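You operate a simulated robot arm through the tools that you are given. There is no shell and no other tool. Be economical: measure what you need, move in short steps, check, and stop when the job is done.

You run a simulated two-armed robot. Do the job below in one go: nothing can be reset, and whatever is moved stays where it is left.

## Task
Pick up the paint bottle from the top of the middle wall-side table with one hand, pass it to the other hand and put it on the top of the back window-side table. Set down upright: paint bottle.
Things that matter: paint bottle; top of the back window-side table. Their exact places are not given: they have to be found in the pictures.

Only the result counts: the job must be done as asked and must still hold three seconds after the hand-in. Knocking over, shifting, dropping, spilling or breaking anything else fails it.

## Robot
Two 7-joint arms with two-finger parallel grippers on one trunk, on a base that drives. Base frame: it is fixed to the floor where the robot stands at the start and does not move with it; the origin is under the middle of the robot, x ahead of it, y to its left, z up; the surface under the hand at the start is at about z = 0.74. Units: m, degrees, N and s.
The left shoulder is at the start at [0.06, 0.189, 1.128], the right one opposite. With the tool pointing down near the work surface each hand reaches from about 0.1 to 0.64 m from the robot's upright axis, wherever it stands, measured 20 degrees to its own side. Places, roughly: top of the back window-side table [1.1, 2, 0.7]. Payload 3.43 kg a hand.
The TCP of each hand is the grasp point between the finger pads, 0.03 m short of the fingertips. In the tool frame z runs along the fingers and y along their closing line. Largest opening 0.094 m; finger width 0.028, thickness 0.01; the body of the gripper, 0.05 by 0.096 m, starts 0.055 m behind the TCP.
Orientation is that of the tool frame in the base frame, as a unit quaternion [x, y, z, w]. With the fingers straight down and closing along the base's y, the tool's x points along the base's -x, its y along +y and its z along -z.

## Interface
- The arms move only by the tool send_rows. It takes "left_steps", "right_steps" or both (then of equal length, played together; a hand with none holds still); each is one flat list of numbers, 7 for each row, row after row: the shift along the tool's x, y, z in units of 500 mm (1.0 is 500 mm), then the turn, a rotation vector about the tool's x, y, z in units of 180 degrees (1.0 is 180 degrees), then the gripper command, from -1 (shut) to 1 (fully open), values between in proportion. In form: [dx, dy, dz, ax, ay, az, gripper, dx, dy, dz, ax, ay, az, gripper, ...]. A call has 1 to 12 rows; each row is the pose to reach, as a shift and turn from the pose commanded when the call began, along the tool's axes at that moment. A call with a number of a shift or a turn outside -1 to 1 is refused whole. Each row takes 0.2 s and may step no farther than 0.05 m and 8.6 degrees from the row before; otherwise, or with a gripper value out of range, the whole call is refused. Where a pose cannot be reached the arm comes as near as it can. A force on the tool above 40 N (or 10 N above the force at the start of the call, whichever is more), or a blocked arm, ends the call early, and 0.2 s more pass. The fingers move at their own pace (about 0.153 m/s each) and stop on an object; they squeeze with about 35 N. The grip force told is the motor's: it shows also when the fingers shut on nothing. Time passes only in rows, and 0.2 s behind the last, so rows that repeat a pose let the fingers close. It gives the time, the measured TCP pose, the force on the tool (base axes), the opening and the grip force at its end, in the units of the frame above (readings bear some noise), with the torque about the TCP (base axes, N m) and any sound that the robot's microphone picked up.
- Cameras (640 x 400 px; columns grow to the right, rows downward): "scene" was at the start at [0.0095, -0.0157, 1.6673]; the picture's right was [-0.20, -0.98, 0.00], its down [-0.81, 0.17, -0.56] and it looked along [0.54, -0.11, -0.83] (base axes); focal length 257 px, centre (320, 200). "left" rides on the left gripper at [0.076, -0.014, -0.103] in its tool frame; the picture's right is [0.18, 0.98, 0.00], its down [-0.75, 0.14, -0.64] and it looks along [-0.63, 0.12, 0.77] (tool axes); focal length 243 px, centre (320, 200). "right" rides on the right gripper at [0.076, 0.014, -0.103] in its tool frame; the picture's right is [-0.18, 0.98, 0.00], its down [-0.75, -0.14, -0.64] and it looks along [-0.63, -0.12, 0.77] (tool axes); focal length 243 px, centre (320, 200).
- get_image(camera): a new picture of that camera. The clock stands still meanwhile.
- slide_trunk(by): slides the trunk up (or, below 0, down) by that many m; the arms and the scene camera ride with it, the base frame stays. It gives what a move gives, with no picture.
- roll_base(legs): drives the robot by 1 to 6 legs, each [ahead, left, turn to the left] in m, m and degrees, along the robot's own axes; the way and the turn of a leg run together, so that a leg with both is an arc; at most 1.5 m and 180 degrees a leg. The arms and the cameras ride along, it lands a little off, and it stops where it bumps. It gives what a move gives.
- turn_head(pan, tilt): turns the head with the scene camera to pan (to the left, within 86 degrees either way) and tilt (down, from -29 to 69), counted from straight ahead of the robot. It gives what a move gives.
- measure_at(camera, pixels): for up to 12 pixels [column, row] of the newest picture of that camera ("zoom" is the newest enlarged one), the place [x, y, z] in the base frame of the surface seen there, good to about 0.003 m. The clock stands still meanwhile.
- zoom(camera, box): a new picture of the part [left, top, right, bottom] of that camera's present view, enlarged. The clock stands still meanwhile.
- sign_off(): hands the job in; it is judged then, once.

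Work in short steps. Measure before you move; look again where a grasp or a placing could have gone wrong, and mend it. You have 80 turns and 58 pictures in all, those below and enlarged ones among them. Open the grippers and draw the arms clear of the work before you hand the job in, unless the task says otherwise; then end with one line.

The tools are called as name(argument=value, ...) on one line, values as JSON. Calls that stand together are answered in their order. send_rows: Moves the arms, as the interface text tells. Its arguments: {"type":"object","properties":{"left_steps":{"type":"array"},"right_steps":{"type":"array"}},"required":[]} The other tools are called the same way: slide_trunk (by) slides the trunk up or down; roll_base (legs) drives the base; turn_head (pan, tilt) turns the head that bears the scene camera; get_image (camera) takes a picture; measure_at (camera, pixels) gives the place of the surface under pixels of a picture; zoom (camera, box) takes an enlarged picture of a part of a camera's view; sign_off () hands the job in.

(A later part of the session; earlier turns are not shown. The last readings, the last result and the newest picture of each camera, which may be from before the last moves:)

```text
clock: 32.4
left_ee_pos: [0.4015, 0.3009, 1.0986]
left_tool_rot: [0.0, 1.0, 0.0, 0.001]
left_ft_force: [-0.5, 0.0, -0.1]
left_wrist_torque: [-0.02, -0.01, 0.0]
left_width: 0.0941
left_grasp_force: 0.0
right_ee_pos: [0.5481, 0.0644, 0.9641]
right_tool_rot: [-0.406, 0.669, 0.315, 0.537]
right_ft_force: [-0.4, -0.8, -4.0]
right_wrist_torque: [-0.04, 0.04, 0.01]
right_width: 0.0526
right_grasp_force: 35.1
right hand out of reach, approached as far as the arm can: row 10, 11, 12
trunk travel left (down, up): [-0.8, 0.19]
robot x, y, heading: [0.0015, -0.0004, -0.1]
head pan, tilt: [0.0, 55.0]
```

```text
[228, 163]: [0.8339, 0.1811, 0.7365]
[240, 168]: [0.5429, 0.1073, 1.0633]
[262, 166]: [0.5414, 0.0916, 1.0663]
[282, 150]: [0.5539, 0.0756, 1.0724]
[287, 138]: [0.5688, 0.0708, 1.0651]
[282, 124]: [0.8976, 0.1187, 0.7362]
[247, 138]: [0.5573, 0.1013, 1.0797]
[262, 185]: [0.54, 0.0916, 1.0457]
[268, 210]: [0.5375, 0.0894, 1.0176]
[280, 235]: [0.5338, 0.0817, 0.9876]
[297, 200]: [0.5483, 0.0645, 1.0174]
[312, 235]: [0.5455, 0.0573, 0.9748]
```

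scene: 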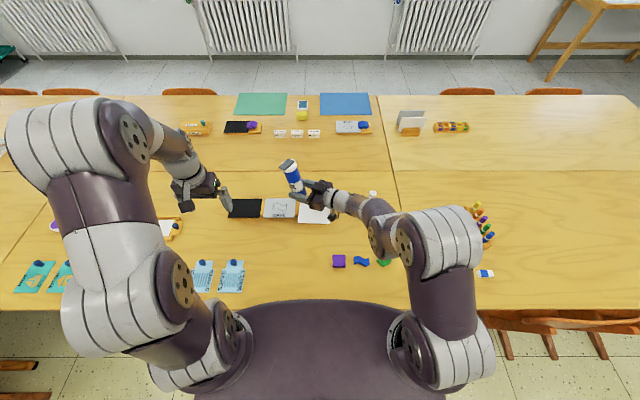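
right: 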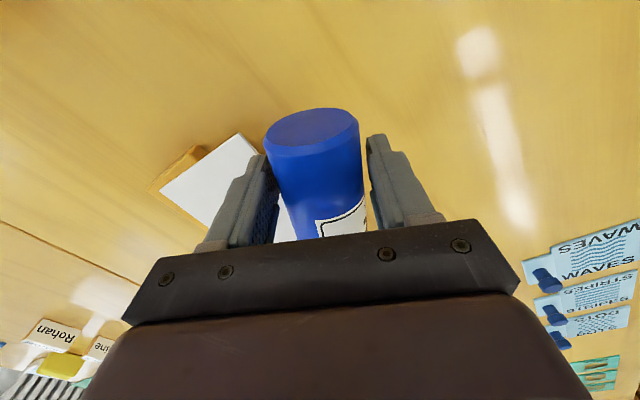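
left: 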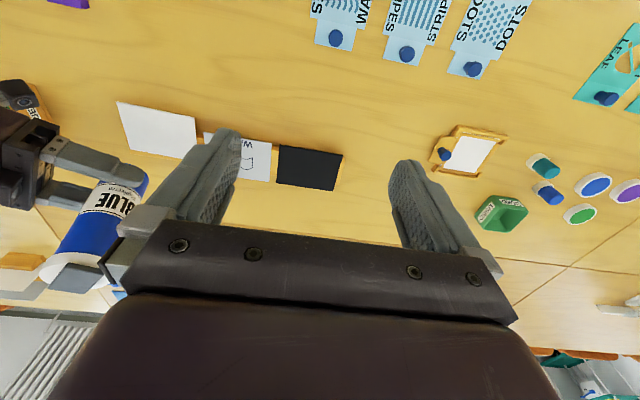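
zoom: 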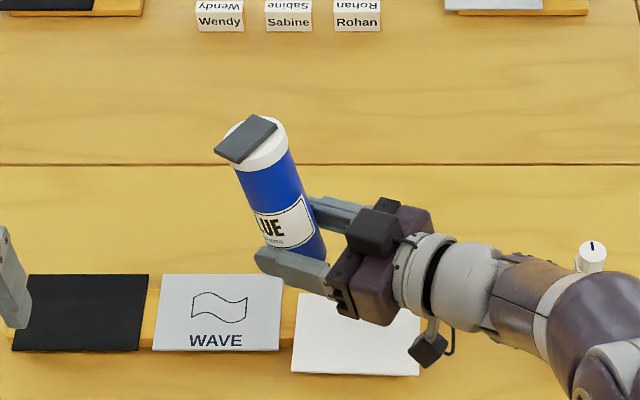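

Axis estimate: lid centre (0.563,0.095,1.071), direction (0.097,0.20,0.975). I bring the left hand above it, tilted to match, about 0.135 m short of the grasp.

send_rows(left_steps=[0, 0, -0.07, 0, 0, 0, 1, 0, 0, -0.15, 0, 0, 0, 1, -0.057, -0.061, -0.158, 0.0107, 0.0052, 0, 1, -0.115, -0.123, -0.158, 0.0213, 0.0104, 0, 1, -0.172, -0.184, -0.158, 0.032, 0.0156, 0, 1, -0.229, -0.245, -0.158, 0.0427, 0.0207, 0, 1, -0.287, -0.307, -0.158, 0.0533, 0.0259, 0, 1, -0.344, -0.368, -0.158, 0.064, 0.0311, 0, 1, -0.344, -0.368, -0.158, 0.064, 0.0311, 0, 1])

get_image(camera="left")

zoom(camera="scene", box=[210, 80, 370, 230])

```text
clock: 34.4
left_ee_pos: [0.5, 0.1128, 1.104]
left_tool_rot: [-0.001, 0.994, -0.1, -0.045]
left_ft_force: [-0.5, -0.1, 0.4]
left_wrist_torque: [-0.06, 0.01, 0.0]
left_width: 0.094
left_grasp_force: 0.1
left hand out of reach, approached as far as the arm can: row 4, 5, 6, 7, 8, 9
right_ee_pos: [0.5496, 0.0646, 0.9637]
right_tool_rot: [-0.406, 0.67, 0.313, 0.537]
right_ft_force: [0.3, 0.1, -4.3]
right_wrist_torque: [-0.04, 0.05, 0.01]
right_width: 0.0528
right_grasp_force: 35.4
trunk travel left (down, up): [-0.8, 0.19]
robot x, y, heading: [-0.0048, -0.0013, 0.1]
head pan, tilt: [0.0, 55.0]
```

```text
26 pictures are left
```

left: 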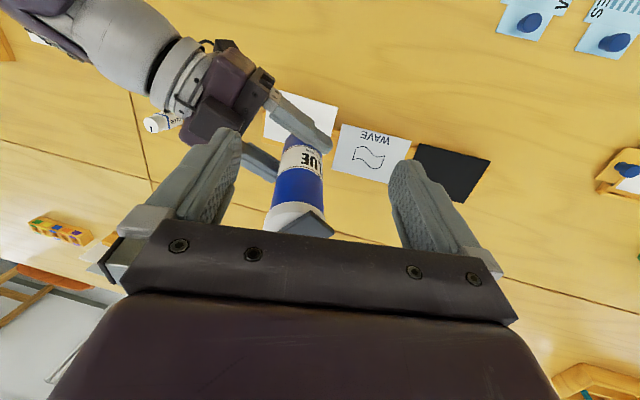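

```text
2.67 times, centred on (290, 155) of scene
```

zoom: 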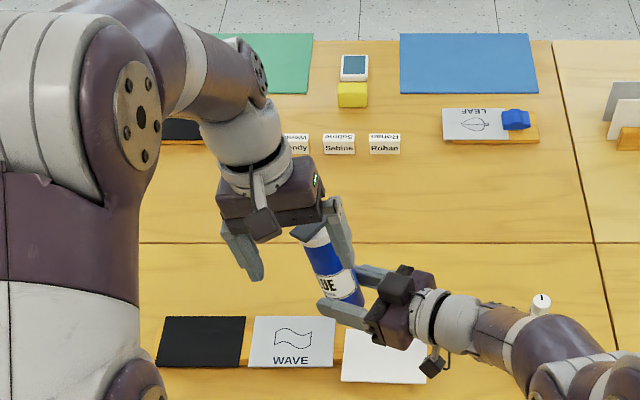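

The left arm cannot reach that far out at this height and stopped at (0.50,0.113,1.104). I back it to the left first (also shows which pose the command counts from).

send_rows(left_steps=[0, 0.03, -0.03, 0, 0, 0, 1, 0, 0.1, -0.06, 0, 0, 0, 1, 0.04, 0.18, -0.06, 0, 0, 0, 1, 0.1, 0.26, -0.06, 0, 0, 0, 1, 0.16, 0.32, -0.06, 0, 0, 0, 1])

```text
clock: 35.6
left_ee_pos: [0.4199, 0.2786, 1.1115]
left_tool_rot: [-0.001, 0.994, -0.101, -0.049]
left_ft_force: [-0.1, 0.0, 0.7]
left_wrist_torque: [0.0, 0.01, 0.02]
left_width: 0.0941
left_grasp_force: 0.1
left hand out of reach, approached as far as the arm can: row 1, 2, 3
right_ee_pos: [0.5489, 0.0641, 0.9648]
right_tool_rot: [-0.406, 0.67, 0.313, 0.537]
right_ft_force: [0.5, -0.3, -3.8]
right_wrist_torque: [-0.1, 0.05, -0.03]
right_width: 0.0527
right_grasp_force: 35.2
trunk travel left (down, up): [-0.8, 0.19]
robot x, y, heading: [0.0, -0.0016, -0.3]
head pan, tilt: [0.0, 55.0]
```

Commands count from the reached pose. I raise the trunk 0.15 m, then bring the bottle lower relative to the shoulders, nearer the robot, and yaw the right hand 40° towards forward.

slide_trunk(by=0.15)

send_rows(right_steps=[0.041, 0.009, -0.0125, 0.027, 0.0004, 0.00625, -1, 0.0825, 0.018, -0.025, 0.054, 0.0008, 0.0125, -1, 0.124, 0.027, -0.0375, 0.081, 0.0011, 0.0188, -1, 0.165, 0.036, -0.05, 0.108, 0.0015, 0.025, -1, 0.206, 0.045, -0.0625, 0.135, 0.0019, 0.0313, -1, 0.2475, 0.054, -0.075, 0.162, 0.0023, 0.0375, -1, 0.289, 0.063, -0.0875, 0.189, 0.0026, 0.0438, -1, 0.33, 0.072, -0.1, 0.2165, 0.003, 0.05, -1, 0.33, 0.072, -0.1, 0.2165, 0.003, 0.05, -1])

get_image(camera="scene")

```text
clock: 37.4
left_ee_pos: [0.4202, 0.278, 1.26]
left_tool_rot: [-0.001, 0.994, -0.101, -0.049]
left_ft_force: [0.6, 0.6, 0.0]
left_wrist_torque: [-0.01, 0.0, -0.01]
left_width: 0.0939
left_grasp_force: 0.1
right_ee_pos: [0.549, 0.0648, 1.114]
right_tool_rot: [-0.406, 0.67, 0.314, 0.537]
right_ft_force: [-1.0, 0.0, -4.0]
right_wrist_torque: [-0.09, 0.04, 0.0]
right_width: 0.0527
right_grasp_force: 35.1
trunk travel left (down, up): [-0.95, 0.04]
robot x, y, heading: [0.0012, -0.0037, 0.3]
head pan, tilt: [0.0, 55.0]
```

```text
clock: 39.4
left_ee_pos: [0.4207, 0.2798, 1.2606]
left_tool_rot: [-0.001, 0.994, -0.101, -0.049]
left_ft_force: [0.3, 1.0, -0.9]
left_wrist_torque: [-0.02, 0.0, -0.02]
left_width: 0.094
left_grasp_force: 0.0
right_ee_pos: [0.5431, -0.0462, 0.9845]
right_tool_rot: [-0.158, 0.776, 0.139, 0.595]
right_ft_force: [0.7, 0.0, -3.2]
right_wrist_torque: [-0.07, 0.05, -0.04]
right_width: 0.0529
right_grasp_force: 35.0
right hand out of reach, approached as far as the arm can: row 4, 5, 6, 7, 8, 9
trunk travel left (down, up): [-0.95, 0.04]
robot x, y, heading: [-0.002, -0.0024, 0.4]
head pan, tilt: [0.0, 55.0]
```

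```text
24 pictures are left
```

scene: 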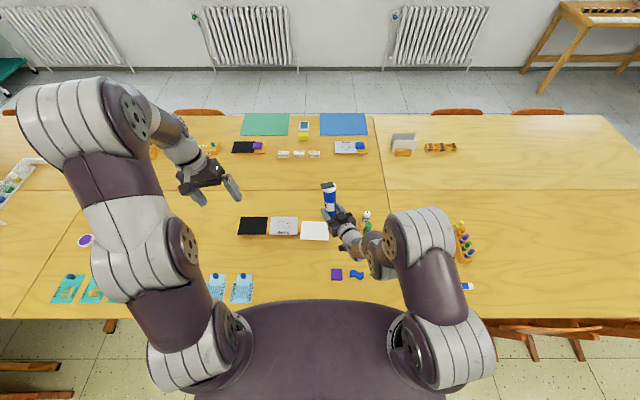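

The right hand now holds the bottle at (0.543,-0.046,0.985), leaning ~15° forward. I'll have the left hand take the top at 45° to the bottle axis from the left-behind (longer reach); first its pre-grasp pose 0.16 m away.

send_rows(left_steps=[-0.0258, -0.0534, 0.0276, 0.0082, -0.0227, 0.0266, 1, -0.0515, -0.1068, 0.0553, 0.0164, -0.0453, 0.0531, 1, -0.0773, -0.1601, 0.0829, 0.0246, -0.068, 0.0797, 1, -0.103, -0.2135, 0.1105, 0.0329, -0.0907, 0.1062, 1, -0.1288, -0.2669, 0.1381, 0.0411, -0.1133, 0.1328, 1, -0.1545, -0.3203, 0.1658, 0.0493, -0.136, 0.1593, 1, -0.1803, -0.3736, 0.1934, 0.0575, -0.1586, 0.1859, 1, -0.206, -0.427, 0.221, 0.0657, -0.1813, 0.2124, 1, -0.206, -0.427, 0.221, 0.0657, -0.1813, 0.2124, 1])

get_image(camera="left")

zoom(camera="scene", box=[250, 120, 410, 260])

```text
clock: 41.4
left_ee_pos: [0.5152, 0.0449, 1.1856]
left_tool_rot: [0.288, 0.898, -0.206, 0.262]
left_ft_force: [0.1, 0.5, 0.4]
left_wrist_torque: [0.0, -0.01, -0.02]
left_width: 0.0941
left_grasp_force: 0.1
right_ee_pos: [0.5427, -0.047, 0.9843]
right_tool_rot: [-0.158, 0.776, 0.139, 0.595]
right_ft_force: [-1.2, -0.7, -3.8]
right_wrist_torque: [0.0, 0.08, 0.01]
right_width: 0.0527
right_grasp_force: 35.0
trunk travel left (down, up): [-0.95, 0.04]
robot x, y, heading: [0.0017, 0.0018, -0.1]
head pan, tilt: [0.0, 55.0]
```

```text
23 pictures are left
```

left: 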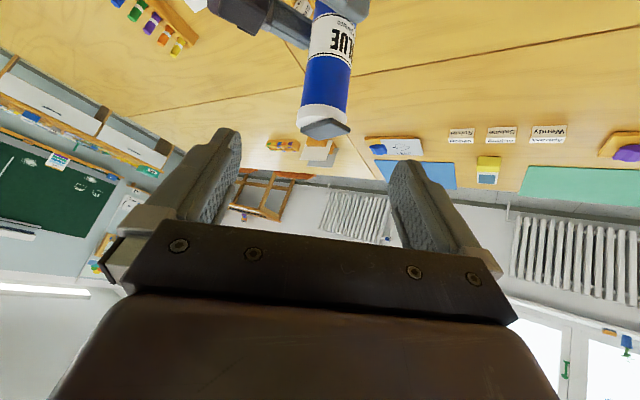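

```text
2.86 times, centred on (330, 190) of scene
```

zoom: 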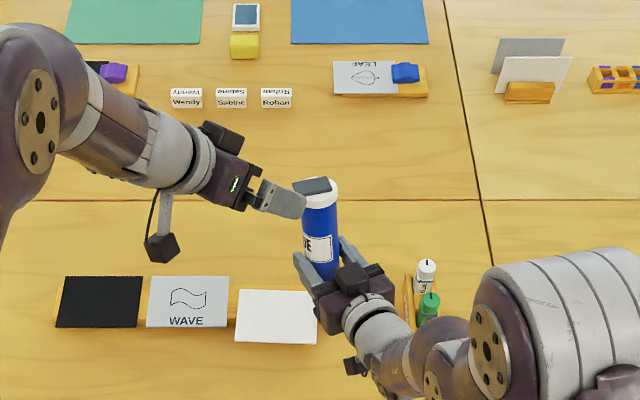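

The left hand reached its pose. I measure the bottle's outline from the left camera and the scene to fine-tune the grasp target.

measure_at(camera="left", pixels=[[299, 112], [322, 110], [345, 115], [326, 85], [308, 75], [346, 75], [331, 55], [322, 117], [331, 30]])

measure_at(camera="zoom", pixels=[[305, 203], [320, 204], [334, 198], [318, 186], [308, 225], [321, 225], [334, 222], [322, 265], [335, 185]])

```text
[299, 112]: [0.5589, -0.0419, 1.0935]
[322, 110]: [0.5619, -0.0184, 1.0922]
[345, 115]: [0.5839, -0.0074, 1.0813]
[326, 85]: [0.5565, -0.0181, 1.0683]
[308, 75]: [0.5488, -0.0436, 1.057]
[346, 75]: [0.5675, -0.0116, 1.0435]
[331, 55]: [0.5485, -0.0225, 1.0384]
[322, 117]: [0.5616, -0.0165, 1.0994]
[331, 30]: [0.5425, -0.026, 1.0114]
```

```text
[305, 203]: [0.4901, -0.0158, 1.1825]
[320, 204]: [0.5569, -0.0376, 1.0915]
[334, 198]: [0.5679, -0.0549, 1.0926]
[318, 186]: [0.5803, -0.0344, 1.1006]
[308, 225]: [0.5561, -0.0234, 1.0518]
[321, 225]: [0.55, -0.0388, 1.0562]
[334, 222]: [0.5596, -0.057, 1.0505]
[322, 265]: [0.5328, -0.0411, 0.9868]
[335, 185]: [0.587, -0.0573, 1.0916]
```

Target (0.572,-0.037,1.064) lies 0.157 m straight along the left tool axis. I advance with open fingers and look before closing.

send_rows(left_steps=[0, 0, 0.06, 0, 0, 0, 1, 0, 0, 0.12, 0, 0, 0, 1, 0, 0, 0.17, 0, 0, 0, 1, 0, 0, 0.22, 0, 0, 0, 1, 0, 0, 0.26, 0, 0, 0, 1, 0, 0, 0.29, 0, 0, 0, 1, -0.002, 0.001, 0.314, 0, 0, 0, 1, -0.002, 0.001, 0.314, 0, 0, 0, 1])

get_image(camera="left")

zoom(camera="scene", box=[250, 120, 410, 260])

```text
clock: 43.1
left_ee_pos: [0.5703, -0.037, 1.0642]
left_tool_rot: [0.288, 0.898, -0.205, 0.262]
left_ft_force: [0.0, 0.1, 0.4]
left_wrist_torque: [-0.02, 0.02, -0.03]
left_width: 0.094
left_grasp_force: 0.0
right_ee_pos: [0.5431, -0.0469, 0.9853]
right_tool_rot: [-0.158, 0.776, 0.139, 0.595]
right_ft_force: [0.5, 0.0, -4.0]
right_wrist_torque: [-0.04, 0.07, 0.04]
right_width: 0.0527
right_grasp_force: 35.1
trunk travel left (down, up): [-0.95, 0.04]
robot x, y, heading: [-0.0, -0.0006, -0.2]
head pan, tilt: [0.0, 55.0]
```

```text
21 pictures are left
```

left: 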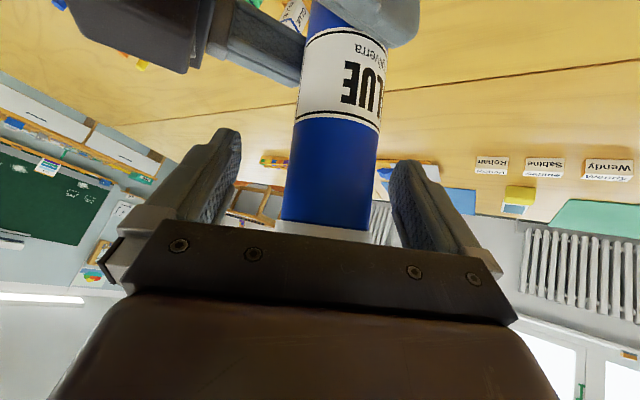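

```text
2.86 times, centred on (330, 190) of scene
```

zoom: 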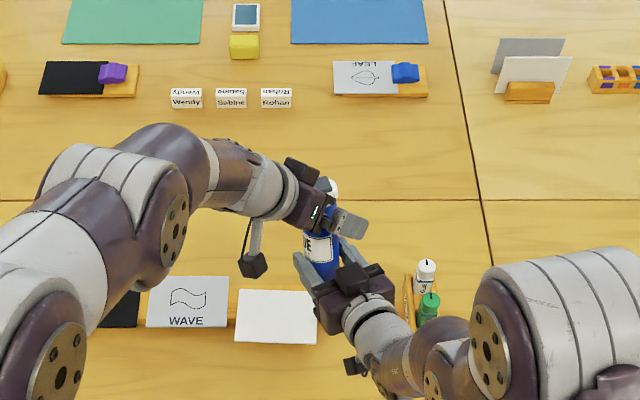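

The bottle sits between the left fingers, well clear of the right hand. I close the left gripper.

send_rows(left_steps=[0, 0, 0, 0, 0, 0, -1, 0, 0, 0, 0, 0, 0, -1, 0, 0, 0, 0, 0, 0, -1, 0, 0, 0, 0, 0, 0, -1])

get_image(camera="left")

```text
clock: 44.1
left_ee_pos: [0.5706, -0.0357, 1.0647]
left_tool_rot: [0.287, 0.898, -0.205, 0.262]
left_ft_force: [10.7, 20.3, -0.9]
left_wrist_torque: [0.34, -0.23, 0.18]
left_width: 0.0567
left_grasp_force: 34.7
right_ee_pos: [0.5429, -0.0473, 0.9839]
right_tool_rot: [-0.157, 0.776, 0.138, 0.595]
right_ft_force: [-10.8, -19.8, -0.3]
right_wrist_torque: [1.27, -0.72, -0.57]
right_width: 0.0532
right_grasp_force: 34.9
trunk travel left (down, up): [-0.95, 0.04]
robot x, y, heading: [0.0016, -0.0021, 0.1]
head pan, tilt: [0.0, 55.0]
```

```text
19 pictures are left
```

left: 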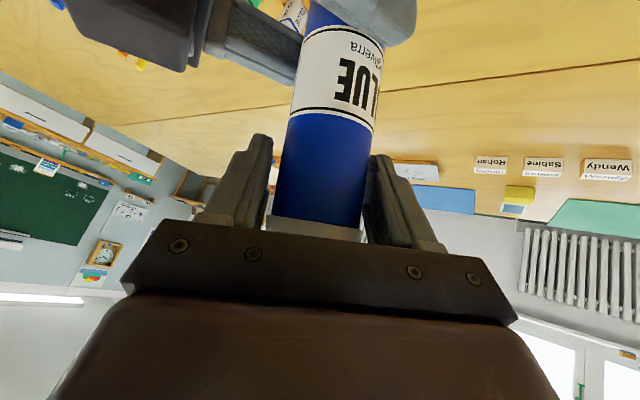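

Only the right-hand finger in view bears: ~23 N lateral along the left tool's +y, width 0.0567. I ease the left hand +y by a few mm to centre it on the bottle.

send_rows(left_steps=[0, 0.003, 0, 0, 0, 0, -1, 0, 0.006, 0, 0, 0, 0, -1, 0, 0.009, 0, 0, 0, 0, -1, 0, 0.009, 0, 0, 0, 0, -1])

```text
clock: 45.1
left_ee_pos: [0.5727, -0.0336, 1.0642]
left_tool_rot: [0.288, 0.898, -0.206, 0.261]
left_ft_force: [-12.3, -3.2, 13.0]
left_wrist_torque: [-0.74, 0.27, -0.14]
left_width: 0.0568
left_grasp_force: 35.1
right_ee_pos: [0.5428, -0.0468, 0.9852]
right_tool_rot: [-0.159, 0.775, 0.139, 0.595]
right_ft_force: [12.0, 2.9, -18.4]
right_wrist_torque: [0.32, 1.22, 0.03]
right_width: 0.0527
right_grasp_force: 34.3
trunk travel left (down, up): [-0.95, 0.04]
robot x, y, heading: [0.0001, 0.0003, 0.1]
head pan, tilt: [0.0, 55.0]
```

The force has reversed, so the centre lies about halfway; width 0.0568 suggests a small skew that will settle on release. I go back ~2 mm and then open the right gripper.

send_rows(left_steps=[0, -0.002, 0, 0, 0, 0, -1, 0, -0.004, 0, 0, 0, 0, -1, 0, -0.004, 0, 0, 0, 0, -1])

send_rows(right_steps=[0, 0, 0, 0, 0, 0, -0.2, 0, 0, 0, 0, 0, 0, 0.3, 0, 0, 0, 0, 0, 0, 1, 0, 0, 0, 0, 0, 0, 1])

get_image(camera="left")

```text
clock: 46.0
left_ee_pos: [0.573, -0.0339, 1.063]
left_tool_rot: [0.287, 0.898, -0.204, 0.262]
left_ft_force: [13.7, -7.7, -3.4]
left_wrist_torque: [-0.55, -0.47, 0.04]
left_width: 0.0571
left_grasp_force: 34.7
right_ee_pos: [0.5433, -0.0455, 0.9855]
right_tool_rot: [-0.159, 0.775, 0.139, 0.596]
right_ft_force: [-13.9, 6.6, 3.0]
right_wrist_torque: [0.08, -0.72, 0.33]
right_width: 0.0529
right_grasp_force: 34.8
trunk travel left (down, up): [-0.95, 0.04]
robot x, y, heading: [-0.0028, 0.0041, 0.0]
head pan, tilt: [0.0, 55.0]
```

```text
clock: 47.0
left_ee_pos: [0.5735, -0.0345, 1.0627]
left_tool_rot: [0.288, 0.898, -0.206, 0.261]
left_ft_force: [1.0, -0.7, 0.1]
left_wrist_torque: [0.02, -0.05, 0.03]
left_width: 0.057
left_grasp_force: 35.3
right_ee_pos: [0.5441, -0.0455, 0.9846]
right_tool_rot: [-0.157, 0.776, 0.138, 0.595]
right_ft_force: [0.4, -0.2, 0.4]
right_wrist_torque: [-0.02, -0.01, 0.01]
right_width: 0.094
right_grasp_force: 0.1
trunk travel left (down, up): [-0.95, 0.04]
robot x, y, heading: [0.0034, -0.004, 0.1]
head pan, tilt: [0.0, 55.0]
```

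```text
18 pictures are left
```

left: 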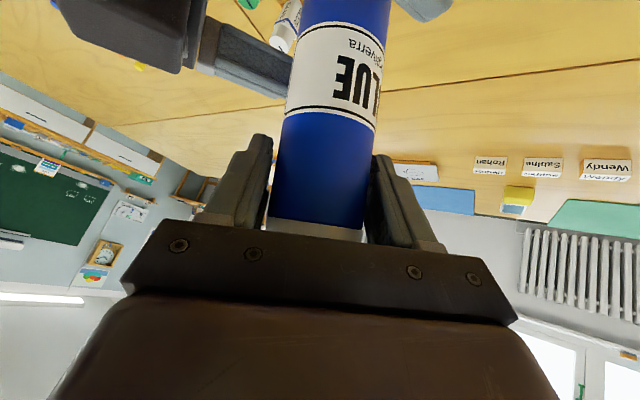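

The left wrist reads almost no load, which is odd; I look with the scene camera and read again after a short hold.

send_rows(left_steps=[0, 0, 0, 0, 0, 0, -1])

zoom(camera="scene", box=[270, 140, 380, 240])

```text
clock: 47.4
left_ee_pos: [0.5718, -0.033, 1.0625]
left_tool_rot: [0.288, 0.898, -0.206, 0.261]
left_ft_force: [0.2, -0.5, -0.5]
left_wrist_torque: [0.02, -0.03, 0.01]
left_width: 0.0572
left_grasp_force: 35.0
right_ee_pos: [0.5431, -0.0465, 0.9847]
right_tool_rot: [-0.158, 0.776, 0.139, 0.595]
right_ft_force: [0.5, 0.4, -0.4]
right_wrist_torque: [-0.02, 0.0, -0.01]
right_width: 0.0939
right_grasp_force: 0.1
trunk travel left (down, up): [-0.95, 0.04]
robot x, y, heading: [-0.002, 0.0029, -0.0]
head pan, tilt: [0.0, 55.0]
```

```text
4.00 times, centred on (325, 190) of scene
```

zoom: 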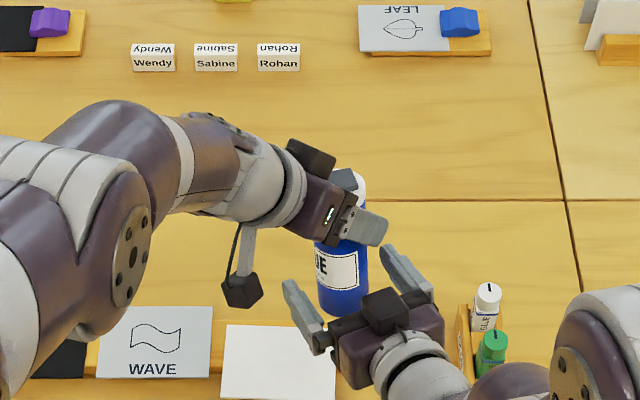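

The left hand holds the bottle alone and it is steady. I withdraw the right hand straight back.

send_rows(right_steps=[0, 0, -0.05, 0, 0, 0, 1, 0, 0, -0.1, 0, 0, 0, 1, 0, 0, -0.15, 0, 0, 0, 1, 0, 0, -0.2, 0, 0, 0, 1, 0, 0, -0.25, 0, 0, 0, 1, 0, 0, -0.3, 0, 0, 0, 1])

get_image(camera="left")

get_image(camera="scene")

```text
clock: 48.8
left_ee_pos: [0.5747, -0.0377, 1.0665]
left_tool_rot: [0.288, 0.897, -0.207, 0.265]
left_ft_force: [5.6, -24.9, 5.1]
left_wrist_torque: [-1.33, 0.0, 0.51]
left_width: 0.0573
left_grasp_force: 35.0
right_ee_pos: [0.5429, -0.0893, 1.0026]
right_tool_rot: [-0.161, 0.778, 0.141, 0.591]
right_ft_force: [-5.9, 23.8, -8.7]
right_wrist_torque: [-0.62, -0.08, 0.56]
right_width: 0.0943
right_grasp_force: 0.2
right hand out of reach, approached as far as the arm can: row 1, 2, 3, 4, 5, 6
trunk travel left (down, up): [-0.95, 0.04]
robot x, y, heading: [-0.0023, 0.0022, -0.3]
head pan, tilt: [0.0, 55.0]
```

```text
16 pictures are left
```

left: 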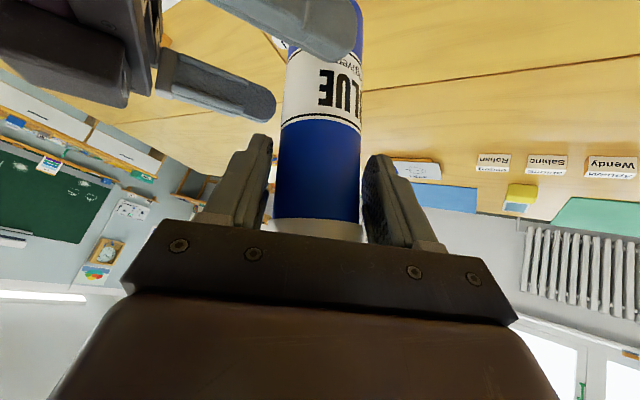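

```text
15 pictures are left
```

scene: 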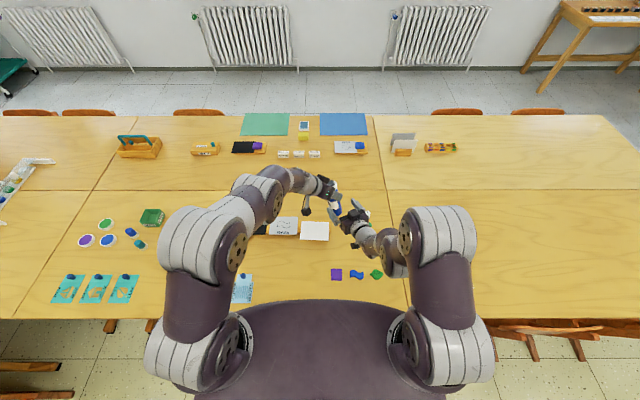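

The right arm could not go straight back and slid sideways, its finger pressing the bottle (25 N). I return it to centre, then will lift the bottle out upward with the left hand instead.

send_rows(right_steps=[0.009, 0.025, 0.015, 0, 0, 0, 1, 0.019, 0.051, 0.03, 0, 0, 0, 1, 0.028, 0.077, 0.044, 0, 0, 0, 1, 0.028, 0.077, 0.044, 0, 0, 0, 1])

get_image(camera="left")

```text
clock: 49.8
left_ee_pos: [0.5717, -0.0336, 1.0634]
left_tool_rot: [0.286, 0.899, -0.205, 0.261]
left_ft_force: [0.1, 0.1, -3.9]
left_wrist_torque: [0.05, 0.0, 0.01]
left_width: 0.057
left_grasp_force: 34.4
right_ee_pos: [0.5461, -0.0489, 0.9898]
right_tool_rot: [-0.158, 0.775, 0.139, 0.596]
right_ft_force: [-0.2, 0.0, -0.2]
right_wrist_torque: [-0.03, 0.0, 0.01]
right_width: 0.0942
right_grasp_force: 0.1
trunk travel left (down, up): [-0.95, 0.04]
robot x, y, heading: [0.0009, 0.0039, 0.1]
head pan, tilt: [0.0, 55.0]
```

```text
14 pictures are left
```

left: 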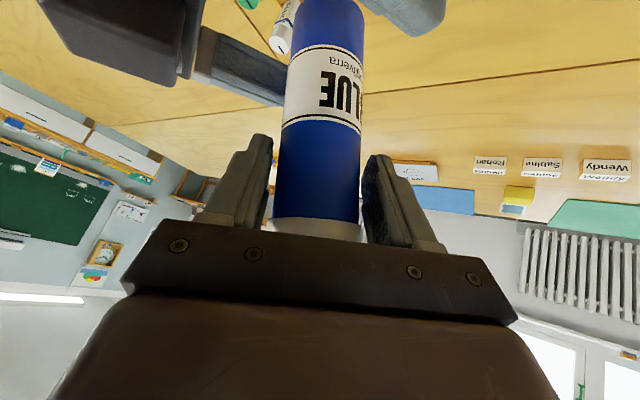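

The left hand now carries the weight (−3.9 N) and the right is free. I lift the bottle 0.09 m along its own axis out of the right fingers.

send_rows(left_steps=[-0.025, 0, -0.025, 0, 0, 0, -1, -0.05, 0, -0.05, 0, 0, 0, -1, -0.075, 0, -0.075, 0, 0, 0, -1, -0.1, 0, -0.1, 0, 0, 0, -1, -0.127, 0, -0.127, 0, 0, 0, -1, -0.127, 0, -0.127, 0, 0, 0, -1])

zoom(camera="scene", box=[250, 120, 410, 260])

```text
clock: 51.1
left_ee_pos: [0.5938, -0.0279, 1.1507]
left_tool_rot: [0.288, 0.898, -0.205, 0.261]
left_ft_force: [-0.3, 0.4, -3.9]
left_wrist_torque: [0.06, 0.01, -0.02]
left_width: 0.0569
left_grasp_force: 35.0
right_ee_pos: [0.545, -0.0508, 0.9898]
right_tool_rot: [-0.158, 0.776, 0.139, 0.595]
right_ft_force: [-0.6, 0.2, 0.1]
right_wrist_torque: [-0.03, -0.02, -0.01]
right_width: 0.0938
right_grasp_force: 0.1
trunk travel left (down, up): [-0.95, 0.04]
robot x, y, heading: [0.0012, 0.0017, -0.2]
head pan, tilt: [0.0, 55.0]
```

```text
2.86 times, centred on (330, 190) of scene
```

zoom: 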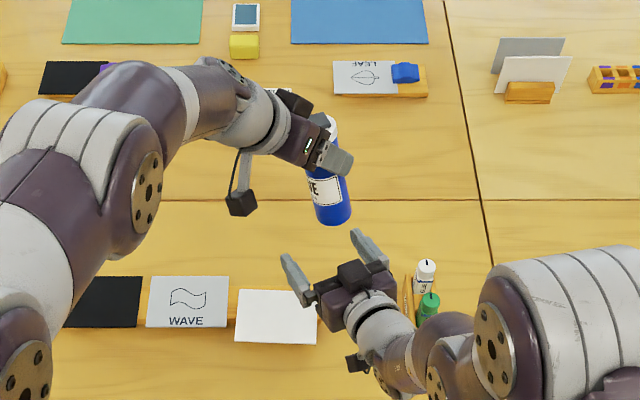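

Bottle is free of the right hand. I fold the right hand back and down-pointing near its side.

send_rows(right_steps=[-0.0147, -0.0063, -0.0498, 0, 0.035, 0, 1, -0.0293, -0.0127, -0.0997, 0, 0.07, 0, 1, -0.044, -0.019, -0.1495, 0, 0.1045, 0, 1, -0.0587, -0.0253, -0.1993, 0, 0.1393, 0, 1, -0.0733, -0.0317, -0.2492, 0, 0.1742, 0, 1, -0.088, -0.038, -0.299, 0, 0.209, 0, 1, -0.1027, -0.0443, -0.3488, 0, 0.2438, 0, 1, -0.1173, -0.0507, -0.3987, 0, 0.2787, 0, 1, -0.132, -0.057, -0.4485, 0, 0.3135, 0, 1, -0.1467, -0.0633, -0.4983, 0, 0.3483, 0, 1, -0.1613, -0.0697, -0.5482, 0, 0.383, 0, 1, -0.176, -0.076, -0.598, 0, 0.418, 0, 1])

send_rows(left_steps=[0.02, 0.01, -0.06, 0, 0, 0, -1, 0.04, 0.02, -0.12, 0, 0, 0, -1, 0.06, 0.02, -0.18, 0, 0, 0, -1, 0.08, 0.02, -0.22, 0, 0, 0, -1, 0.1, 0.02, -0.24, 0, 0, 0, -1])

get_image(camera="scene")

```text
clock: 53.8
left_ee_pos: [0.596, -0.0288, 1.1495]
left_tool_rot: [0.287, 0.899, -0.205, 0.26]
left_ft_force: [0.1, -0.4, -4.3]
left_wrist_torque: [0.02, -0.02, -0.02]
left_width: 0.0569
left_grasp_force: 34.4
right_ee_pos: [0.3191, -0.1958, 1.1489]
right_tool_rot: [-0.21, 0.978, 0.018, 0.005]
right_ft_force: [0.7, 0.1, -0.3]
right_wrist_torque: [0.02, 0.04, 0.0]
right_width: 0.0942
right_grasp_force: 0.0
right hand out of reach, approached as far as the arm can: row 12
trunk travel left (down, up): [-0.95, 0.04]
robot x, y, heading: [-0.0002, 0.002, -0.0]
head pan, tilt: [0.0, 55.0]
```

```text
clock: 55.0
left_ee_pos: [0.5244, 0.063, 1.2123]
left_tool_rot: [0.287, 0.899, -0.204, 0.262]
left_ft_force: [-0.5, -0.1, -4.0]
left_wrist_torque: [0.06, 0.04, 0.01]
left_width: 0.057
left_grasp_force: 34.7
right_ee_pos: [0.3208, -0.1952, 1.1496]
right_tool_rot: [-0.21, 0.977, 0.017, 0.006]
right_ft_force: [0.4, 0.3, -0.7]
right_wrist_torque: [0.01, 0.02, 0.01]
right_width: 0.0942
right_grasp_force: 0.1
trunk travel left (down, up): [-0.95, 0.04]
robot x, y, heading: [-0.0022, 0.0016, -0.1]
head pan, tilt: [0.0, 55.0]
```

```text
12 pictures are left
```

scene: 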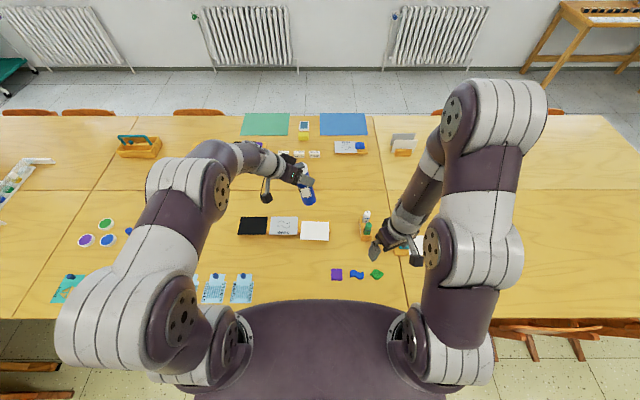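

The bottle is safe in the left hand. Now I look toward the front end of the tables to measure the route to the window-side aisle.

turn_head(pan=-62, tilt=30)

get_image(camera="scene")

```text
clock: 56.3
left_ee_pos: [0.5246, 0.0632, 1.2121]
left_tool_rot: [0.288, 0.898, -0.206, 0.262]
left_ft_force: [0.0, 0.3, -4.0]
left_wrist_torque: [0.06, 0.04, -0.01]
left_width: 0.0569
left_grasp_force: 35.5
right_ee_pos: [0.3205, -0.1955, 1.1501]
right_tool_rot: [-0.209, 0.978, 0.018, 0.007]
right_ft_force: [-0.1, -0.2, -1.0]
right_wrist_torque: [0.01, -0.01, -0.01]
right_width: 0.0941
right_grasp_force: 0.1
trunk travel left (down, up): [-0.95, 0.04]
robot x, y, heading: [-0.0027, 0.002, -0.2]
head pan, tilt: [-62.0, 30.0]
```

```text
11 pictures are left
```

scene: 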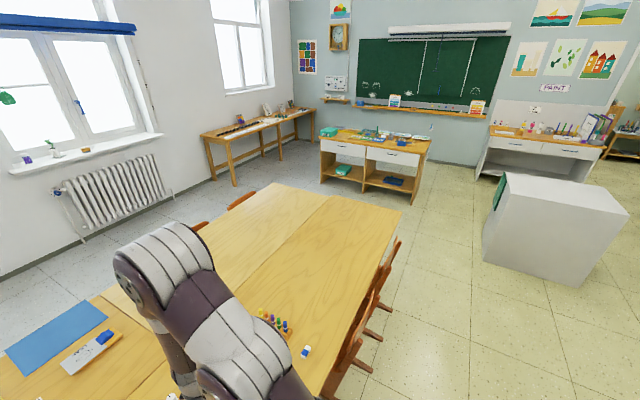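

measure_at(camera="scene", pixels=[[400, 212], [275, 184], [345, 365], [365, 330], [385, 300], [240, 200], [322, 175], [430, 185], [490, 240], [415, 215], [80, 240], [165, 195]])

```text
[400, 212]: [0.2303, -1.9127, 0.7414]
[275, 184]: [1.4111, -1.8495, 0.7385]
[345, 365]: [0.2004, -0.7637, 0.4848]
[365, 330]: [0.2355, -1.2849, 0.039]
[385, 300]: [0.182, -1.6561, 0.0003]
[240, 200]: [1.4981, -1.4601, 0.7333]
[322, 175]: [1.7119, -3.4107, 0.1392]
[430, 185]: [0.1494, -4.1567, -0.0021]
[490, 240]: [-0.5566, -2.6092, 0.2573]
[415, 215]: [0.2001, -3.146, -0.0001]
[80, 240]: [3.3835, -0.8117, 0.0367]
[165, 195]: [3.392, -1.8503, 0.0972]
```

Gap at the front: table end y≈-1.92, demo table y≈-3.4. I measure the grey box and demo table more exactly in the same picture.

measure_at(camera="scene", pixels=[[484, 243], [484, 248], [575, 284], [578, 292], [626, 222], [500, 180], [575, 215], [428, 190], [415, 205], [340, 190], [322, 180], [205, 170]])

```text
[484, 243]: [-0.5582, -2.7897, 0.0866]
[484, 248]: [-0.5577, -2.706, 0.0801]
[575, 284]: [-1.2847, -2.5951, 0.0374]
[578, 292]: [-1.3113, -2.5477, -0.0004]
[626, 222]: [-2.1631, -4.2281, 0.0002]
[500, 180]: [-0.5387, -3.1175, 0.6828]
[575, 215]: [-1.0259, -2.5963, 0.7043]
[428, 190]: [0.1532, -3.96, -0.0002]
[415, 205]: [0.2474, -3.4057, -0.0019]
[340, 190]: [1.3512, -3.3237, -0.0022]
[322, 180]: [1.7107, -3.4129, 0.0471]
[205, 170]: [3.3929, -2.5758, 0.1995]
```

Clear corridor: back 0.45, right 1.9, diagonal past the table corner to (0.25,-2.6), then ahead to x≈2.35. I drive that first part, keeping the heading.

roll_base(legs=[[-0.45, 0, 0], [0, -1.0, 0], [0, -0.9, 0], [0.7, -0.7, 0]])

```text
clock: 72.9
left_ee_pos: [0.713, -2.5785, 1.2136]
left_tool_rot: [0.305, 0.892, -0.211, 0.258]
left_ft_force: [0.5, 0.0, -3.4]
left_wrist_torque: [0.02, 0.0, 0.01]
left_width: 0.0569
left_grasp_force: 34.6
right_ee_pos: [0.5016, -2.8285, 1.1501]
right_tool_rot: [-0.19, 0.982, 0.016, 0.008]
right_ft_force: [-0.2, -0.1, -0.6]
right_wrist_torque: [0.0, 0.0, -0.01]
right_width: 0.094
right_grasp_force: 0.0
trunk travel left (down, up): [-0.95, 0.04]
robot x, y, heading: [0.1889, -2.6193, -2.0]
head pan, tilt: [-62.0, 30.0]
```

On track at (0.19,-2.62). I continue ahead to x≈2.35, then start up the window aisle.

roll_base(legs=[[0, 0, 2], [1.1, 0, 0], [1.06, 0, 0], [0, 1.2, 0]])

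turn_head(pan=82, tilt=28)

get_image(camera="scene")

```text
clock: 89.5
left_ee_pos: [2.8284, -1.3227, 1.2134]
left_tool_rot: [0.286, 0.899, -0.205, 0.262]
left_ft_force: [0.0, 0.2, -4.0]
left_wrist_torque: [0.07, -0.01, 0.01]
left_width: 0.057
left_grasp_force: 35.2
right_ee_pos: [2.6262, -1.5827, 1.1485]
right_tool_rot: [-0.212, 0.977, 0.018, 0.007]
right_ft_force: [0.0, 0.0, -0.1]
right_wrist_torque: [0.01, 0.0, 0.01]
right_width: 0.0941
right_grasp_force: 0.0
trunk travel left (down, up): [-0.95, 0.04]
robot x, y, heading: [2.3069, -1.3908, 0.0]
head pan, tilt: [-62.0, 30.0]
```

```text
clock: 91.8
left_ee_pos: [2.8288, -1.323, 1.2129]
left_tool_rot: [0.286, 0.898, -0.205, 0.262]
left_ft_force: [-0.5, -0.1, -3.7]
left_wrist_torque: [0.04, 0.01, 0.01]
left_width: 0.0571
left_grasp_force: 35.0
right_ee_pos: [2.6271, -1.5815, 1.1493]
right_tool_rot: [-0.21, 0.977, 0.018, 0.007]
right_ft_force: [-1.0, 0.9, 0.6]
right_wrist_torque: [-0.02, -0.02, 0.01]
right_width: 0.0939
right_grasp_force: 0.1
trunk travel left (down, up): [-0.95, 0.04]
robot x, y, heading: [2.3054, -1.3888, 0.2]
head pan, tilt: [82.0, 28.0]
```

```text
10 pictures are left
```

scene: 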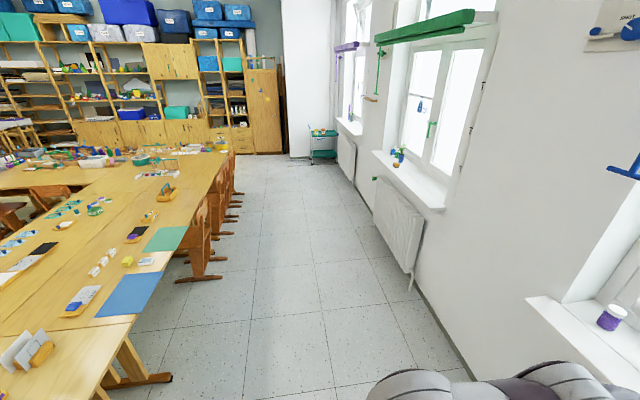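

The aisle is clear; chairs stick out on the table side. I measure their outward extent.

measure_at(camera="scene", pixels=[[217, 278], [207, 225], [238, 219], [236, 195], [241, 192], [242, 206], [190, 240], [212, 180], [198, 212], [390, 180], [415, 230], [232, 165]])

```text
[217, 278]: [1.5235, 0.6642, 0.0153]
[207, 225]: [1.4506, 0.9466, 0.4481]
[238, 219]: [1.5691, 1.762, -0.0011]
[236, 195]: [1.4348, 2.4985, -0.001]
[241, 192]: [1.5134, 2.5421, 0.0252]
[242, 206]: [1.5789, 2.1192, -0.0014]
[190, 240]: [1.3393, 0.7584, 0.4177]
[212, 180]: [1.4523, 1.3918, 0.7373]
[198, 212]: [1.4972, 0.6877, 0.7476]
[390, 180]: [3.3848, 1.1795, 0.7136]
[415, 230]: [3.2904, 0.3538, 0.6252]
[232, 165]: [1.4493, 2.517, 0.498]
```

Chairs reach only x≈1.58. I drive up to y≈1.56 at x≈2.3 and turn to face the table.

roll_base(legs=[[0, 1.5, 0], [0, 1.45, 0], [0, 0, 90], [0, 0, 90]])

turn_head(pan=0, tilt=50)

get_image(camera="scene")

```text
clock: 113.8
left_ee_pos: [1.7378, 1.5275, 1.2124]
left_tool_rot: [0.899, -0.285, -0.262, -0.204]
left_ft_force: [0.0, -0.5, -4.2]
left_wrist_torque: [-0.05, 0.0, 0.02]
left_width: 0.057
left_grasp_force: 35.1
right_ee_pos: [1.9409, 1.7857, 1.1499]
right_tool_rot: [0.977, 0.211, -0.007, 0.017]
right_ft_force: [-0.1, -0.4, -0.5]
right_wrist_torque: [0.01, 0.02, 0.01]
right_width: 0.0941
right_grasp_force: 0.0
trunk travel left (down, up): [-0.95, 0.04]
robot x, y, heading: [2.2616, 1.5884, -179.8]
head pan, tilt: [82.0, 28.0]
```

```text
clock: 115.3
left_ee_pos: [1.739, 1.5278, 1.2126]
left_tool_rot: [0.899, -0.286, -0.262, -0.205]
left_ft_force: [-0.3, 0.4, -4.1]
left_wrist_torque: [-0.06, 0.04, -0.01]
left_width: 0.0569
left_grasp_force: 35.3
right_ee_pos: [1.9408, 1.7862, 1.1493]
right_tool_rot: [0.977, 0.211, -0.007, 0.018]
right_ft_force: [0.6, 0.5, -0.2]
right_wrist_torque: [0.01, -0.01, 0.0]
right_width: 0.0938
right_grasp_force: 0.1
trunk travel left (down, up): [-0.95, 0.04]
robot x, y, heading: [2.2636, 1.5926, -179.9]
head pan, tilt: [0.0, 50.0]
```

```text
9 pictures are left
```

scene: 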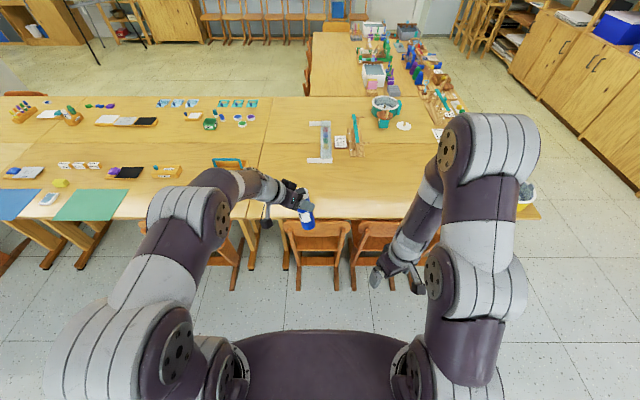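

Facing the back window-side table; the free area is around (320,190). I measure it, the chairs, my own front edge, and the bottle's outline in a zoom.

measure_at(camera="scene", pixels=[[310, 190], [340, 200], [370, 180], [270, 190], [315, 240], [315, 225], [330, 335], [330, 345], [325, 155], [355, 155], [300, 217], [365, 217]])

zoom(camera="scene", box=[260, 160, 350, 240])

```text
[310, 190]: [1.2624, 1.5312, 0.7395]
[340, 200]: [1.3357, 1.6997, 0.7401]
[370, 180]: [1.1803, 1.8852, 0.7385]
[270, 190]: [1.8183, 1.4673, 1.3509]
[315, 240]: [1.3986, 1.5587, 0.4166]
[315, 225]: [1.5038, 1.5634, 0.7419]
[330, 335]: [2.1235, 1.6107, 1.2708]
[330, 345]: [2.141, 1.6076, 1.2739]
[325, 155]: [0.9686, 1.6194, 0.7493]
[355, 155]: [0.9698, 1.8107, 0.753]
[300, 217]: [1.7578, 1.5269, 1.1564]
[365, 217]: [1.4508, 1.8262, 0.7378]
```

```text
5.00 times, centred on (305, 200) of scene
```

zoom: 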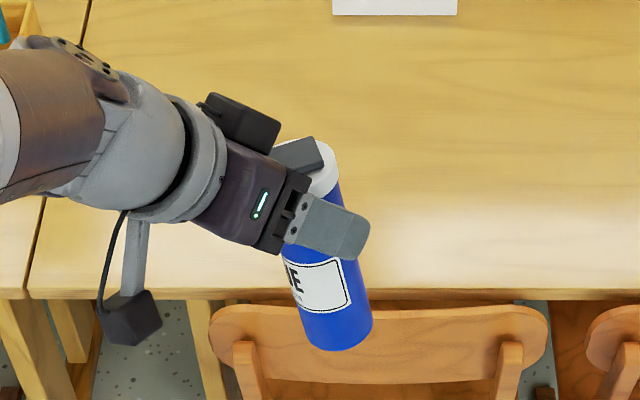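

Target area x≈1.37, y≈1.55 is clear. I drive ahead 0.37 m and measure the bottle's edges from this zoom for its lean.

measure_at(camera="zoom", pixels=[[320, 275], [330, 300], [338, 335], [322, 185], [360, 290], [368, 325], [300, 300], [308, 335], [335, 320], [350, 265], [322, 150], [333, 165]])

roll_base(legs=[[0.37, 0, 0]])

```text
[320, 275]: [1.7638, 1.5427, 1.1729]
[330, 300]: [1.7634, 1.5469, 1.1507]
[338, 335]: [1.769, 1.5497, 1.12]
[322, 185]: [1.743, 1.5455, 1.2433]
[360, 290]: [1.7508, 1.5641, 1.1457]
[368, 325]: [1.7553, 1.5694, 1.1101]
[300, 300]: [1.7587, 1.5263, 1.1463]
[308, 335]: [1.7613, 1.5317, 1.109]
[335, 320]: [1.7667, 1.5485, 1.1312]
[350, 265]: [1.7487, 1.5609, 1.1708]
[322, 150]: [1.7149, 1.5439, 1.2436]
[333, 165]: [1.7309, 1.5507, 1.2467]
```

```text
clock: 117.7
left_ee_pos: [1.369, 1.5319, 1.2136]
left_tool_rot: [0.898, -0.29, -0.261, -0.205]
left_ft_force: [0.8, 0.6, -3.4]
left_wrist_torque: [-0.04, -0.02, -0.01]
left_width: 0.0571
left_grasp_force: 34.9
right_ee_pos: [1.5736, 1.7886, 1.1494]
right_tool_rot: [0.978, 0.208, -0.009, 0.017]
right_ft_force: [0.2, 0.0, -0.3]
right_wrist_torque: [0.0, 0.02, 0.02]
right_width: 0.094
right_grasp_force: 0.1
trunk travel left (down, up): [-0.95, 0.04]
robot x, y, heading: [1.8901, 1.5963, 179.3]
head pan, tilt: [0.0, 50.0]
```

Bottle's up axis ≈(-0.10,-0.14,0.985), about 10° off. I rotate the left hand to bring it upright and lower it 0.2 m, then check.

send_rows(left_steps=[0.039, 0.0145, 0.052, -0.0146, 0.0013, 0.0107, -1, 0.078, 0.029, 0.104, -0.0293, 0.0027, 0.0213, -1, 0.1175, 0.0435, 0.156, -0.0439, 0.004, 0.032, -1, 0.157, 0.058, 0.208, -0.0439, 0.004, 0.032, -1, 0.196, 0.0725, 0.26, -0.0439, 0.004, 0.032, -1, 0.235, 0.087, 0.312, -0.0439, 0.004, 0.032, -1, 0.235, 0.087, 0.312, -0.0439, 0.004, 0.032, -1])

zoom(camera="scene", box=[250, 160, 370, 260])

```text
clock: 119.3
left_ee_pos: [1.3686, 1.5328, 1.0118]
left_tool_rot: [0.896, -0.317, -0.284, -0.128]
left_ft_force: [0.3, 0.7, -4.5]
left_wrist_torque: [-0.04, -0.05, 0.0]
left_width: 0.0569
left_grasp_force: 35.2
right_ee_pos: [1.572, 1.7888, 1.1493]
right_tool_rot: [0.978, 0.208, -0.007, 0.018]
right_ft_force: [1.1, -0.3, 0.5]
right_wrist_torque: [0.02, 0.04, 0.01]
right_width: 0.094
right_grasp_force: 0.1
trunk travel left (down, up): [-0.95, 0.04]
robot x, y, heading: [1.8877, 1.5899, 179.8]
head pan, tilt: [0.0, 50.0]
```

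```text
4.00 times, centred on (310, 210) of scene
```

zoom: 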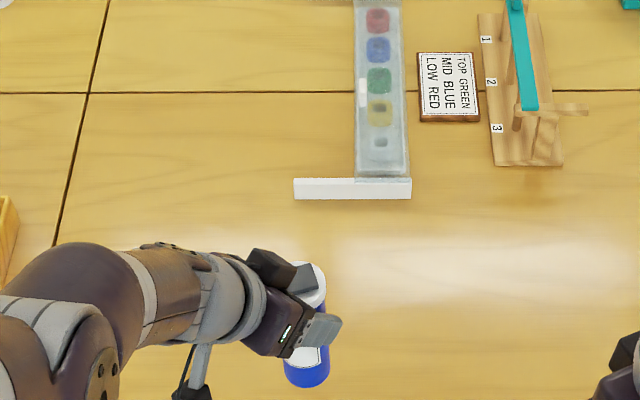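

I measure lid and lower body points to check the uprightness and where the bottom is.

measure_at(camera="zoom", pixels=[[308, 355], [308, 368], [307, 380], [290, 365], [325, 360], [325, 375], [318, 305], [322, 275], [312, 268], [325, 290], [306, 385], [340, 385]])

```text
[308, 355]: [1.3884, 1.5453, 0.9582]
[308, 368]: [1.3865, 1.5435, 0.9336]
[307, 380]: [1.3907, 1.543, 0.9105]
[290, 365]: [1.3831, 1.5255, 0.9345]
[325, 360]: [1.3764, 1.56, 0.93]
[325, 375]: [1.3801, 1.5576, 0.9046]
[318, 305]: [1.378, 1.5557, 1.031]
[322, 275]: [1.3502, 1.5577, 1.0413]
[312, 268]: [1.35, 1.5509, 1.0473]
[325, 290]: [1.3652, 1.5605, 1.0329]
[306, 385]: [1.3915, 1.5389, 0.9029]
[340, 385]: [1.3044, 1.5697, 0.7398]
```

Nearly upright (lean ≈2°), bottom at z≈0.893 over (1.364,1.54). I correct 2° and lower about 0.148 m in small steps.

send_rows(left_steps=[0.035, 0.003, 0.048, -0.0028, -0.0043, 0.0023, -1, 0.07, 0.006, 0.096, -0.0055, -0.0085, 0.0045, -1, 0.105, 0.009, 0.1435, -0.0055, -0.0085, 0.0045, -1, 0.135, 0.011, 0.185, -0.0055, -0.0085, 0.0045, -1, 0.16, 0.013, 0.219, -0.0055, -0.0085, 0.0045, -1, 0.17, 0.014, 0.2325, -0.0055, -0.0085, 0.0045, -1, 0.1746, 0.0145, 0.2389, -0.0055, -0.0085, 0.0045, -1, 0.1746, 0.0145, 0.2389, -0.0055, -0.0085, 0.0045, -1])

zoom(camera="scene", box=[250, 180, 370, 280])

```text
clock: 121.1
left_ee_pos: [1.3653, 1.5334, 0.8642]
left_tool_rot: [0.891, -0.319, -0.299, -0.123]
left_ft_force: [0.3, 0.1, -3.7]
left_wrist_torque: [0.02, -0.04, 0.0]
left_width: 0.0571
left_grasp_force: 34.8
right_ee_pos: [1.5717, 1.7894, 1.1491]
right_tool_rot: [0.978, 0.208, -0.007, 0.018]
right_ft_force: [0.0, -0.3, 0.1]
right_wrist_torque: [0.01, 0.01, -0.02]
right_width: 0.0938
right_grasp_force: 0.0
trunk travel left (down, up): [-0.95, 0.04]
robot x, y, heading: [1.8878, 1.5886, 179.9]
head pan, tilt: [0.0, 50.0]
```

```text
4.00 times, centred on (310, 230) of scene
```

zoom: 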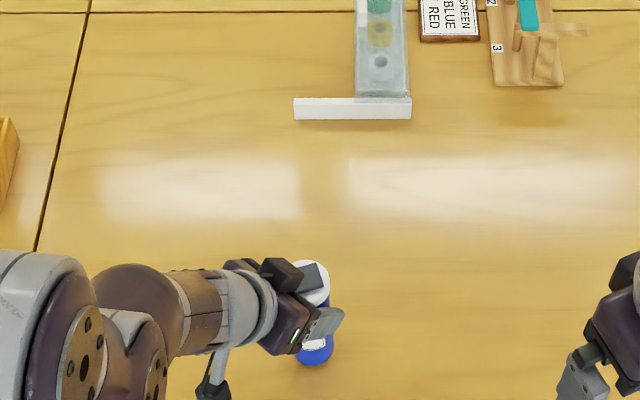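

Still hanging free (−3.7 N). I check the bottom gap and lower 4 mm more.

measure_at(camera="zoom", pixels=[[314, 355], [314, 362], [314, 372], [326, 345], [308, 266], [322, 280], [326, 298]])

send_rows(left_steps=[0.0024, 0.0002, 0.0032, 0, 0, 0, -1, 0.0047, 0.0004, 0.0065, 0, 0, 0, -1, 0.0047, 0.0004, 0.0065, 0, 0, 0, -1])

```text
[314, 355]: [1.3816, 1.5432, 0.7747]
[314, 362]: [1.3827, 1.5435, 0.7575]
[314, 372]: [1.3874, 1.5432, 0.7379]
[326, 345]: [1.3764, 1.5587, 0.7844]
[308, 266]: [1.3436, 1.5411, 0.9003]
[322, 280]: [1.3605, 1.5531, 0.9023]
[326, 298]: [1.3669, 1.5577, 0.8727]
```

```text
clock: 121.9
left_ee_pos: [1.3659, 1.5324, 0.8608]
left_tool_rot: [0.891, -0.319, -0.3, -0.123]
left_ft_force: [0.8, -0.2, -4.3]
left_wrist_torque: [-0.01, -0.02, -0.01]
left_width: 0.0571
left_grasp_force: 35.0
right_ee_pos: [1.5716, 1.7892, 1.1484]
right_tool_rot: [0.978, 0.208, -0.007, 0.017]
right_ft_force: [-0.8, 0.5, 0.7]
right_wrist_torque: [-0.02, 0.0, -0.01]
right_width: 0.0939
right_grasp_force: 0.1
trunk travel left (down, up): [-0.95, 0.04]
robot x, y, heading: [1.891, 1.5921, 179.5]
head pan, tilt: [0.0, 50.0]
```

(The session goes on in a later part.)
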